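You operate a simulated robot arm through the tools that you are given. There is no shell and no other tool. Be economical: measure what you need, move in short steps, check, and stop when the job is done.

Carry out the task below with a simulated robot arm. There is one attempt and no reset: what you move stays moved.

JOB
Take the drying pack from the top of the big table and leave it on the teal spacer there.
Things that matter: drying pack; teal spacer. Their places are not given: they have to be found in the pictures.

The check looks at the end state, three seconds after you hand in, the way a careful person would. Anything else that was tipped, shoved, dropped, spilled or broken makes it a failure.

ROBOT AND FRAMES
A 6-joint arm with a two-finger parallel gripper, fixed in place. Base frame: the origin is at the foot of the arm, x ahead of it, y to its left, z up; the work surface is at about z = 0. Readings come in cm, degrees, newtons and seconds.
With the tool pointing down near the work surface it reaches from about 16 to 42 cm from the base axis. Its first joint turns from -66.0 to 66.0 degrees. Payload 1.57 kg.
The TCP is the grasp point between the finger pads, 3 cm short of the fingertips. In the tool frame z runs along the fingers and y along their closing line. Largest opening 8 cm; finger width 1.7, thickness 1.2; the body of the gripper, 4 by 8.2 cm, starts 8 cm behind the TCP.
Orientation is that of the tool frame in the base frame, as a unit quaternion [x, y, z, w]. With the fingers straight down and closing along the base's y, the tool's x points along the base's -x, its y along +y and its z along -z.

CONTROLS
- The arm moves only by the tool drive_tool. Its argument "series" is one flat list of numbers, 7 for each row, row after row: the shift along the tool's x, y, z in cm, then the turn, a rotation vector about the tool's x, y, z in degrees, then the opening, from 0 (shut) to 1 (fully open). In form: [dx, dy, dz, rx, ry, rz, grip, dx, dy, dz, rx, ry, rz, grip, ...]. A call has 1 to 12 rows; each row shifts and turns the commanded pose from where the row before left it, along the tool's axes as they then stand. Each row takes 0.2 s and may step no farther than 5 cm and 8.6 degrees from the row before; otherwise, or with a gripper value out of range, the whole call is refused. Where a pose cannot be reached the arm comes as near as it can. A force on the tool above 40 N (or 10 N above the force at the start of the call, whichever is more), or a blocked arm, ends the call early, and 0.2 s more pass. The fingers move at their own pace (about 15.3 cm/s each) and stop on an object; they squeeze with about 27 N. The grip force told is the motor's: it shows also when the fingers shut on nothing. Time passes only in rows, and 0.2 s behind the last, so rows that do not move let the fingers close. The reply holds the time, the measured pose of the TCP, the force on the tool along the base axes, the opening and the grip force, in the units named above and with some noise.
- Cameras (640 x 400 px; columns grow to the right, rows downward): "scene" is fixed at [3.89, -32.17, 42.73]; the picture's right is [0.90, -0.44, 0.00], its down [-0.24, -0.49, -0.84] and it looks along [0.37, 0.75, -0.54] (base axes); focal length 326 px, centre (320, 200). "wrist" rides on the gripper at [-3.2, 0, -7.8] in the tool frame; the picture's right is [0.00, -1.00, 0.00], its down [0.97, 0.00, -0.24] and it looks along [0.24, 0.00, 0.97] (tool axes); focal length 218 px, centre (320, 200).
- capture(camera): a new picture of that camera. No time passes.
- probe_pixels(camera, pixels): for up to 12 pixels [column, row] of the newest picture of that camera ("zoom" is the newest enlarged one), the place [x, y, z] in the base frame of the surface seen there, good to about 0.2 cm. No time passes.
- inspect(camera, box): a new picture of the part [left, top, right, bottom] of that camera's present view, enlarged. No time passes.
- finish_job(): hands the job in; it is judged then, once.

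Keep the steps short. Do not move on a guess: measure, check each grasp and each placing, and mend mistakes. In all there are 60 turns and 30 pictures (those below and enlarged ones count). Leave the gripper open and the arm clear of the work at the hand-in unless told otherwise, and finish with a single line.

The tools are called after ">>>" by a JSON object that holds its "name" and its "arguments". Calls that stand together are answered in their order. drive_tool: Moves the arm, as the interface text tells. Its arguments: {"type":"object","properties":{"series":{"type":"array"}},"required":["series"]} The other tools are called the same way: capture (camera) takes a picture; probe_pixels (camera, pixels) gives the place of the surface under pixels of a picture; inspect (camera, box) takes an enlarged picture of a part of a camera's view; finish_job () hands the job in.

At the start:

```text
t: 0.0
tcp_pos: [22.76, 2.95, 24.68]
orientation: [0.0, 1.0, 0.001, 0.0]
ft_force: [0.5, -0.5, 0.1]
gripper_width: 7.99
finger_force: 0.0
```

scene: 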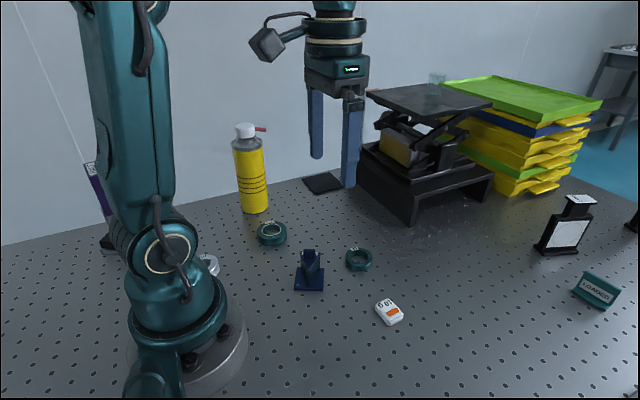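
wrist: 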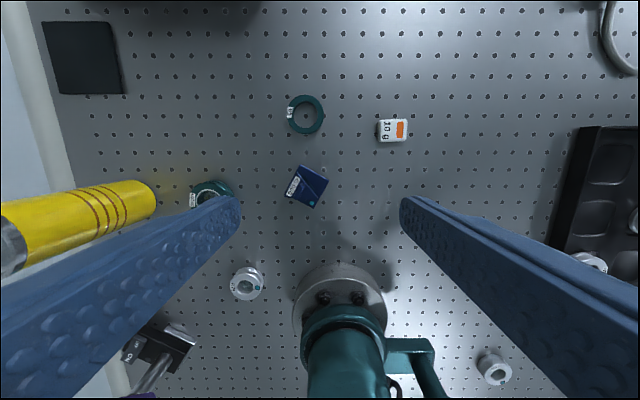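

I see two teal rings (scene 271,233 and 358,259) and a white pack with an orange mark (389,311). I'll enlarge both views to tell them apart.

>>> {"name": "inspect", "arguments": {"camera": "scene", "box": [230, 200, 430, 340]}}

>>> {"name": "inspect", "arguments": {"camera": "wrist", "box": [180, 80, 430, 236]}}

```text
2.86 times, centred on (330, 270) of scene
```

zoom: 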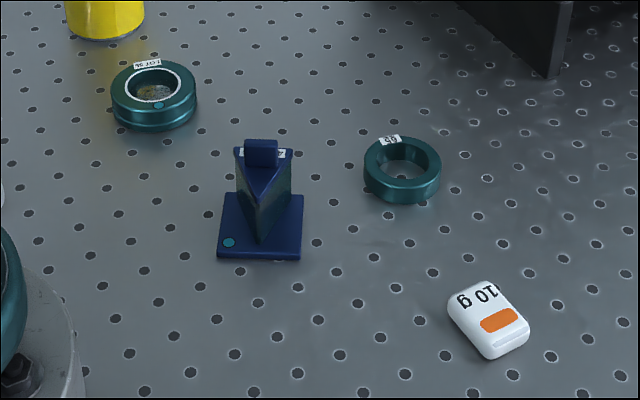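

```text
2.56 times, centred on (305, 158) of wrist
```

zoom: 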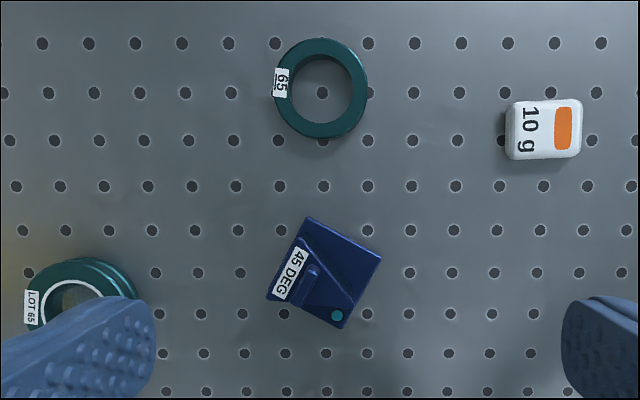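

The pack is the white "10 g" block with the orange indicator. The plain ring marked "65" is the spacer; the other ring holds a glass element. I'll measure both on the wrist zoom.

>>> {"name": "probe_pixels", "arguments": {"camera": "zoom", "pixels": [[509, 103], [579, 102], [579, 153], [510, 156], [545, 128], [280, 60], [322, 44], [361, 90], [322, 130], [282, 95], [322, 75], [450, 128]]}}

>>> {"name": "capture", "arguments": {"camera": "scene"}}

>>> {"name": "probe_pixels", "arguments": {"camera": "scene", "pixels": [[389, 308], [377, 302], [394, 298], [402, 314], [388, 324], [358, 251], [350, 257], [368, 257], [310, 252], [346, 257]]}}

```text
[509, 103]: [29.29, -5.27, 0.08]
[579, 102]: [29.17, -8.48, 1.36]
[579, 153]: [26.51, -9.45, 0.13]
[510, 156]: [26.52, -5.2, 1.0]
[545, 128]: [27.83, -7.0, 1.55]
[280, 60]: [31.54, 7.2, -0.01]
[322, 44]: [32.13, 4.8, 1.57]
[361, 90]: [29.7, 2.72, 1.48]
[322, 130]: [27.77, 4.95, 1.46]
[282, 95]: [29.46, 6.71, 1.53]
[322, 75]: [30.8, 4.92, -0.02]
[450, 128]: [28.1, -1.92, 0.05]
```

```text
25 pictures are left
```

scene: 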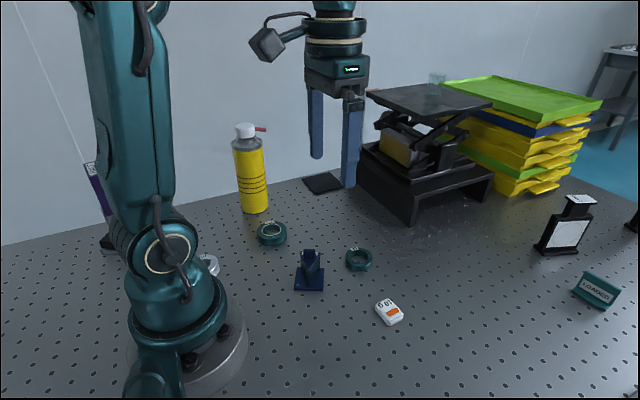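

```text
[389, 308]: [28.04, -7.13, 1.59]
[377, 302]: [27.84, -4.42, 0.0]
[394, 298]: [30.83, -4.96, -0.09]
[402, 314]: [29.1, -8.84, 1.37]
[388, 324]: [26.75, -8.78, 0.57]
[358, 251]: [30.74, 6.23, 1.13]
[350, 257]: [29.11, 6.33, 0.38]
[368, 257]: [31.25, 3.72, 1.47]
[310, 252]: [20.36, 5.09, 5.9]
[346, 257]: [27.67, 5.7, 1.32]
```

Pack centre is about (27.85, -7.0), 1.6 high, roughly 2.7 by 3.6 with its long side along y. Ring centre is about (29.95, 4.85), top at 1.5, outer diameter 4.5. The pack is squared to the tool, so I'll move to hover above it.

>>> {"name": "drive_tool", "arguments": {"series": [-1.02, -1.99, 3.34, 0, 0, 0, 1, -1.02, -1.99, 3.34, 0, 0, 0, 1, -1.02, -1.99, 3.34, 0, 0, 0, 1, -1.02, -1.99, 3.34, 0, 0, 0, 1, -1.02, -1.99, 3.34, 0, 0, 0, 1, 0, 0, 0, 0, 0, 0, 1]}}

>>> {"name": "capture", "arguments": {"camera": "wrist"}}

```text
t: 1.4
tcp_pos: [27.74, -7.2, 8.12]
orientation: [0.0, 1.0, 0.0, 0.0]
ft_force: [-1.2, 0.2, 0.0]
gripper_width: 7.96
finger_force: 0.0
```

```text
24 pictures are left
```

wrist: 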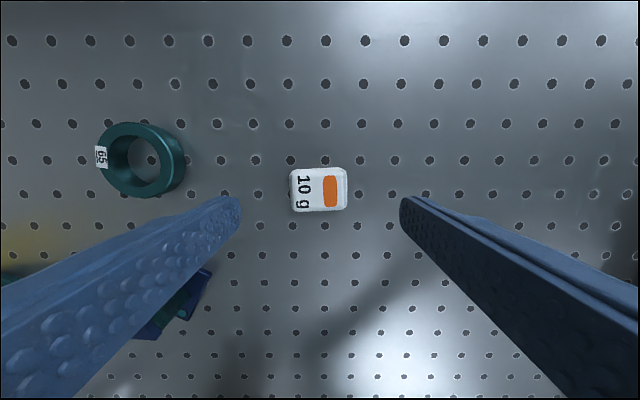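

The pack is centred between the fingers at (319,189). I'll probe its edges and the ring again from here, to refine.

>>> {"name": "probe_pixels", "arguments": {"camera": "wrist", "pixels": [[293, 189], [345, 189], [319, 170], [319, 207], [319, 189], [145, 126], [182, 158], [140, 192], [115, 130], [112, 160], [148, 191], [175, 140]]}}

```text
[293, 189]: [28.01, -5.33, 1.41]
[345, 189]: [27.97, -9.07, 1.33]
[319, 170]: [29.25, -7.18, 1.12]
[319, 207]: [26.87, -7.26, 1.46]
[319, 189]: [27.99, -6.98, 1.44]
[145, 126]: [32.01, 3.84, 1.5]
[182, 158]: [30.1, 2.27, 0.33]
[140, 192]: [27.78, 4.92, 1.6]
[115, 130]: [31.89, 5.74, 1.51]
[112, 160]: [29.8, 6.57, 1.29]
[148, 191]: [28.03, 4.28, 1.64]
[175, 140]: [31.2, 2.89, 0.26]
```

Pack centre is (28.0, -7.15). I'll go down to TCP z of about 3.6 (tips at 0.6) and close.

>>> {"name": "drive_tool", "arguments": {"series": [-0.25, 0.05, 2.5, 0, 0, 0, 1, 0, 0, 1.3, 0, 0, 0, 1, 0, 0, 0.75, 0, 0, 0, 1, 0, 0, 0, 0, 0, 0, 1, 0, 0, 0, 0, 0, 0, 0.55, 0, 0, 0, 0, 0, 0, 0.3, 0, 0, 0, 0, 0, 0, 0.3, 0, 0, 0, 0, 0, 0, 0.3]}}

>>> {"name": "capture", "arguments": {"camera": "wrist"}}

```text
t: 3.2
tcp_pos: [28.16, -6.86, 3.59]
orientation: [0.0, 1.0, 0.0, 0.0]
ft_force: [1.2, 0.1, 0.1]
gripper_width: 3.86
finger_force: 27.4
```

```text
23 pictures are left
```

wrist: 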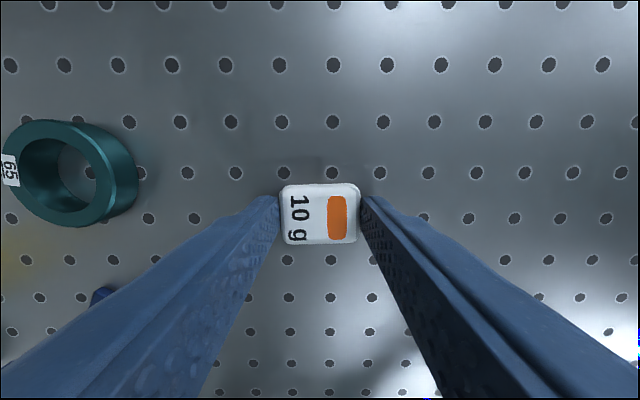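

The fingers hold the pack (width 3.86, 27 N). I'll lift it straight up 6 cm and check.

>>> {"name": "drive_tool", "arguments": {"series": [0, 0, -1, 0, 0, 0, 0.3, 0, 0, -2.5, 0, 0, 0, 0.3, 0, 0, -2.5, 0, 0, 0, 0.3, 0, 0, 0, 0, 0, 0, 0.3]}}

>>> {"name": "capture", "arguments": {"camera": "wrist"}}

>>> {"name": "probe_pixels", "arguments": {"camera": "wrist", "pixels": [[320, 215], [285, 215], [355, 215], [320, 190], [320, 240], [320, 186], [320, 243]]}}

```text
t: 4.2
tcp_pos: [27.95, -6.86, 9.53]
orientation: [0.0, 1.0, 0.0, 0.0]
ft_force: [0.0, 0.1, -0.6]
gripper_width: 3.87
finger_force: 26.9
```

```text
22 pictures are left
```

wrist: 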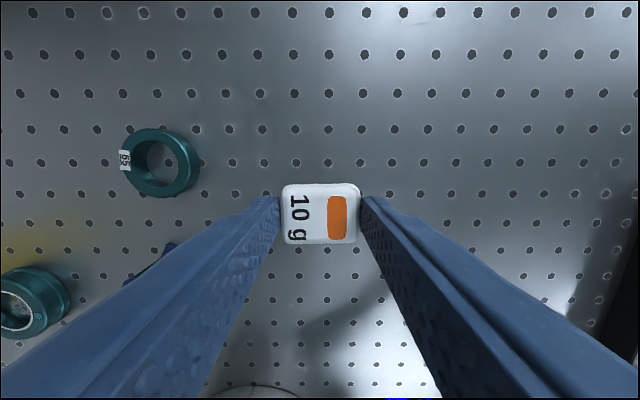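

```text
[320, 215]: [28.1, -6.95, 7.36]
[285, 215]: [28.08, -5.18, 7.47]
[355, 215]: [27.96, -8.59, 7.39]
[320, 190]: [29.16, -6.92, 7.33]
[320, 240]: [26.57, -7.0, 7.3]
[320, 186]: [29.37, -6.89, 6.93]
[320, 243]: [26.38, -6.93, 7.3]
```

The pack is held level with its centre at (27.9, -6.93). Next I'll refine the ring centre from this picture (ring at about 160,162).

>>> {"name": "inspect", "arguments": {"camera": "wrist", "box": [96, 112, 224, 192]}}

```text
5.00 times, centred on (160, 152) of wrist
```

zoom: 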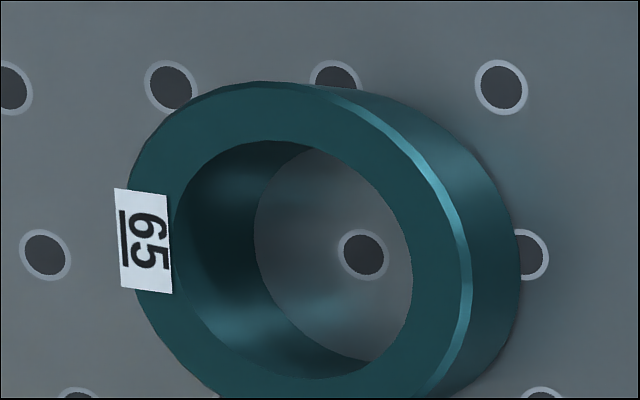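

>>> {"name": "probe_pixels", "arguments": {"camera": "zoom", "pixels": [[170, 225], [418, 280], [276, 138], [322, 382], [190, 180], [404, 340], [360, 170], [225, 345], [455, 280], [265, 88], [138, 175], [410, 220]]}}

```text
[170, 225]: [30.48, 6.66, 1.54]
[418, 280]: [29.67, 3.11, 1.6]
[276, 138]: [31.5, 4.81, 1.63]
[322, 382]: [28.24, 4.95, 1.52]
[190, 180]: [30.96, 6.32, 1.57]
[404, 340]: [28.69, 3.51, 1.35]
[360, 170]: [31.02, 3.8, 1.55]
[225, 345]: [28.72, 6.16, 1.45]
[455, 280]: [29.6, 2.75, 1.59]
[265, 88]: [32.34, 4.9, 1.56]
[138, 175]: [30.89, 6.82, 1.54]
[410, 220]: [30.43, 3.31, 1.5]
```

Ring hole centre is (29.87, 4.88), top at 1.55, bore about 3.4, so the 3.86 x 2.8 pack spans it if centred. I'll carry it over: +1.97 in x, +11.8 in y, staying at this height.

>>> {"name": "drive_tool", "arguments": {"series": [-0.2, 1.2, 0, 0, 0, 0, 0.3, -0.4, 2.4, 0, 0, 0, 0, 0.3, -0.45, 2.6, 0, 0, 0, 0, 0.3, -0.45, 2.6, 0, 0, 0, 0, 0.3, -0.3, 2.0, 0, 0, 0, 0, 0.3, -0.17, 1.0, 0, 0, 0, 0, 0.3, 0, 0, 0, 0, 0, 0, 0.3, 0, 0, 0, 0, 0, 0, 0.3]}}

>>> {"name": "capture", "arguments": {"camera": "wrist"}}

>>> {"name": "probe_pixels", "arguments": {"camera": "wrist", "pixels": [[320, 215], [285, 215], [355, 215], [320, 188], [320, 241], [300, 200], [340, 230]]}}

>>> {"name": "inspect", "arguments": {"camera": "scene", "box": [270, 170, 430, 270]}}

```text
t: 6.0
tcp_pos: [30.1, 4.79, 9.63]
orientation: [0.0, 1.0, 0.0, 0.0]
ft_force: [0.3, 0.4, 0.2]
gripper_width: 3.83
finger_force: 26.5
```

```text
20 pictures are left
```

wrist: 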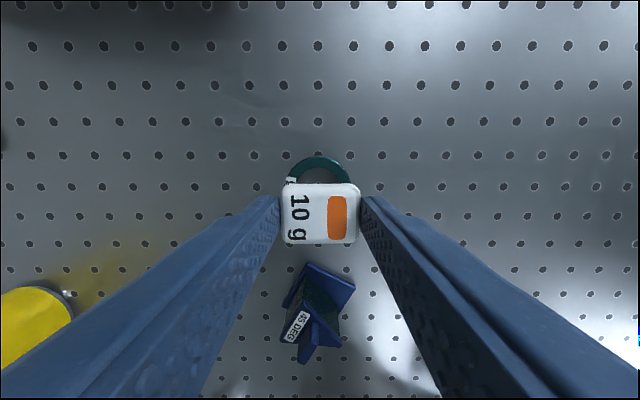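

```text
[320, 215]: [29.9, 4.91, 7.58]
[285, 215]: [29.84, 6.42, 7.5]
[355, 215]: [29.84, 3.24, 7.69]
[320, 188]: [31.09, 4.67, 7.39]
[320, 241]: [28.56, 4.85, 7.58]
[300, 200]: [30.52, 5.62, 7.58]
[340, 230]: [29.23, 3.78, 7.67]
```

```text
4.00 times, centred on (350, 220) of scene
```

zoom: 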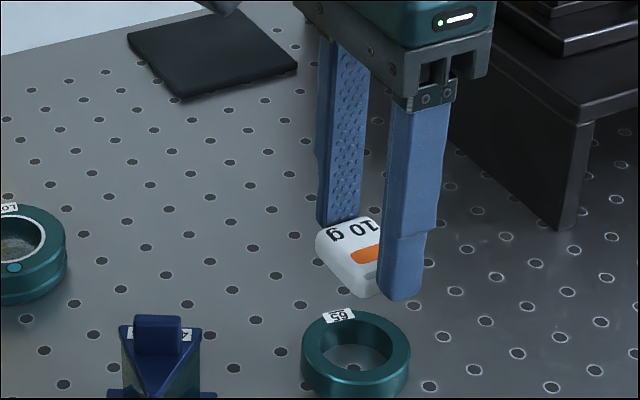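

The pack centre is (29.85, 4.83), within 0.1 of the ring centre. I'll lower 4.3 cm, slowly at the end, still gripping, then read the force.

>>> {"name": "drive_tool", "arguments": {"series": [0, 0.05, 2, 0, 0, 0, 0.3, 0, 0, 1.5, 0, 0, 0, 0.3, 0, 0, 0.5, 0, 0, 0, 0.3, 0, 0, 0.2, 0, 0, 0, 0.3, 0, 0, 0.1, 0, 0, 0, 0.3, 0, 0, 0, 0, 0, 0, 0.3]}}

>>> {"name": "inspect", "arguments": {"camera": "scene", "box": [310, 220, 406, 280]}}

```text
t: 7.4
tcp_pos: [30.03, 4.88, 5.21]
orientation: [0.0, 1.0, 0.0, 0.0]
ft_force: [0.1, 0.3, -0.3]
gripper_width: 3.87
finger_force: 26.7
```

```text
6.67 times, centred on (358, 250) of scene
```

zoom: 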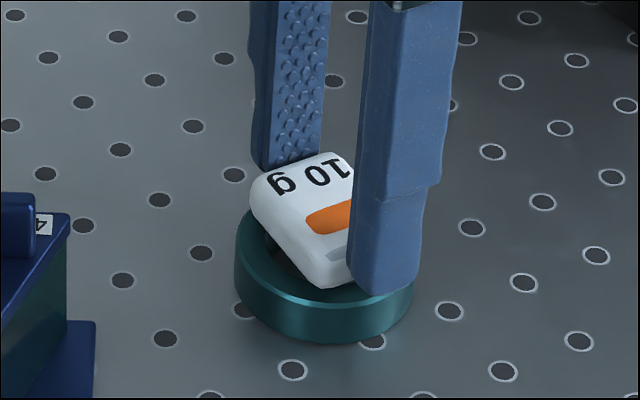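

It's just above the ring with no contact force yet. I'll ease down in tiny steps.

>>> {"name": "drive_tool", "arguments": {"series": [0, 0, 0.05, 0, 0, 0, 0.3, 0, 0, 0.05, 0, 0, 0, 0.3, 0, 0, 0, 0, 0, 0, 0.3]}}

```text
t: 8.2
tcp_pos: [29.94, 4.98, 5.02]
orientation: [0.0, 1.0, 0.0, 0.0]
ft_force: [-0.6, 0.4, -0.8]
gripper_width: 3.87
finger_force: 27.0
```

>>> {"name": "drive_tool", "arguments": {"series": [0, 0, 0.05, 0, 0, 0, 0.3, 0, 0, 0, 0, 0, 0, 0.3]}}

>>> {"name": "inspect", "arguments": {"camera": "scene", "box": [310, 220, 406, 280]}}

```text
t: 8.8
tcp_pos: [29.96, 5.12, 5.17]
orientation: [0.0, 1.0, 0.0, 0.0]
ft_force: [0.5, 0.4, 0.2]
gripper_width: 3.88
finger_force: 26.5
```

```text
6.67 times, centred on (358, 250) of scene
```

zoom: 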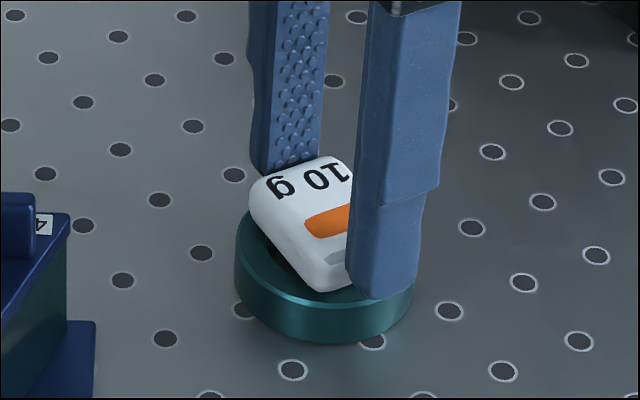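

Still no contact force. Another two 0.05 steps.

>>> {"name": "drive_tool", "arguments": {"series": [0, 0, 0.05, 0, 0, 0, 0.3, 0, 0, 0, 0, 0, 0, 0.3]}}

>>> {"name": "drive_tool", "arguments": {"series": [0, 0, 0.05, 0, 0, 0, 0.3, 0, 0, 0, 0, 0, 0, 0.3]}}

```text
t: 9.4
tcp_pos: [30.02, 4.95, 4.92]
orientation: [0.0, 1.0, 0.0, 0.001]
ft_force: [0.2, -0.1, 6.5]
gripper_width: 3.88
finger_force: 27.0
```

```text
t: 10.0
tcp_pos: [30.07, 4.94, 5.04]
orientation: [0.0, 1.0, 0.0, 0.0]
ft_force: [-0.7, 0.6, 15.2]
gripper_width: 3.87
finger_force: 27.2
```

Contact: 15 N upward, so the pack sits on the ring. I'll back off 0.07 to relax the load, then open gradually.

>>> {"name": "drive_tool", "arguments": {"series": [0, 0, -0.07, 0, 0, 0, 0.3, 0, 0, 0, 0, 0, 0, 0.5, 0, 0, 0, 0, 0, 0, 0.6, 0, 0, 0, 0, 0, 0, 0.8, 0, 0, 0, 0, 0, 0, 0.8]}}

>>> {"name": "inspect", "arguments": {"camera": "scene", "box": [310, 220, 406, 280]}}

```text
t: 11.2
tcp_pos: [30.08, 5.06, 5.04]
orientation: [0.0, 1.0, 0.0, 0.0]
ft_force: [-0.1, 0.2, 0.1]
gripper_width: 6.41
finger_force: 0.1
```

```text
6.67 times, centred on (358, 250) of scene
```

zoom: 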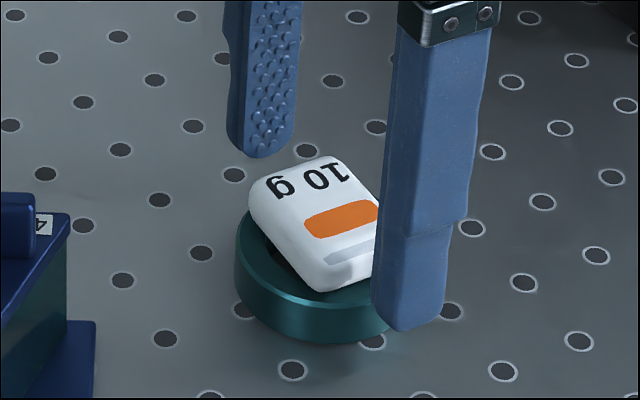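

Pack is released and rests level on the ring. I'll raise straight up 13 cm and check.

>>> {"name": "drive_tool", "arguments": {"series": [0, 0, -1, 0, 0, 0, 0.8, 0, 0, -3, 0, 0, 0, 0.9, 0, 0, -4.5, 0, 0, 0, 1, 0, 0, -4.5, 0, 0, 0, 1, 0, 0, 0, 0, 0, 0, 1]}}

>>> {"name": "capture", "arguments": {"camera": "scene"}}

>>> {"name": "inspect", "arguments": {"camera": "wrist", "box": [240, 130, 400, 230]}}

>>> {"name": "probe_pixels", "arguments": {"camera": "zoom", "pixels": [[320, 200], [270, 220], [370, 220], [320, 260]]}}

```text
t: 12.4
tcp_pos: [30.09, 4.91, 18.13]
orientation: [0.0, 1.0, 0.0, 0.0]
ft_force: [0.5, 0.5, -0.5]
gripper_width: 8.0
finger_force: 0.1
```

```text
15 pictures are left
```

scene: 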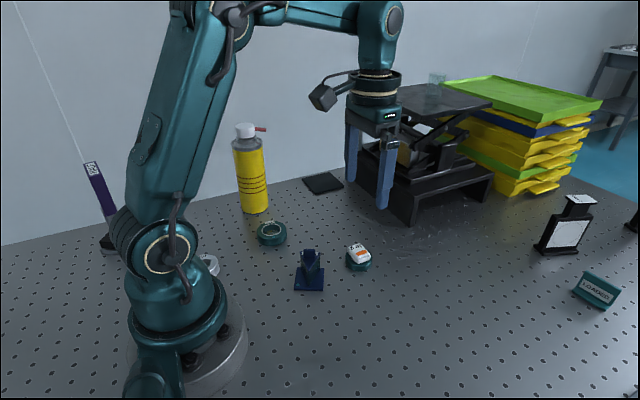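

```text
4.00 times, centred on (320, 180) of wrist
```

zoom: 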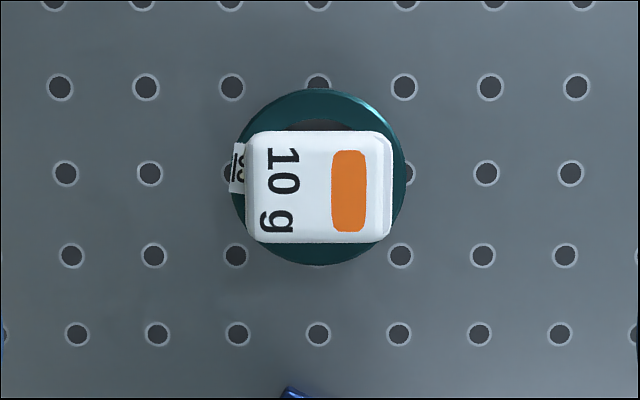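

```text
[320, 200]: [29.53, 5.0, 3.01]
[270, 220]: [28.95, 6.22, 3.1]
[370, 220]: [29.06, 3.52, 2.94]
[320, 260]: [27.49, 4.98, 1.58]
```

The pack lies centred and level on the spacer (top at about 3.0), nothing else has moved, and the gripper is open and clear. I'm handing in.

>>> {"name": "finish_job", "arguments": {}}

```text
The job is handed in.
```

The drying pack (the white "10 g" block) is resting centred and level on the teal spacer marked "65", with the gripper open, the arm clear and nothing else disturbed.
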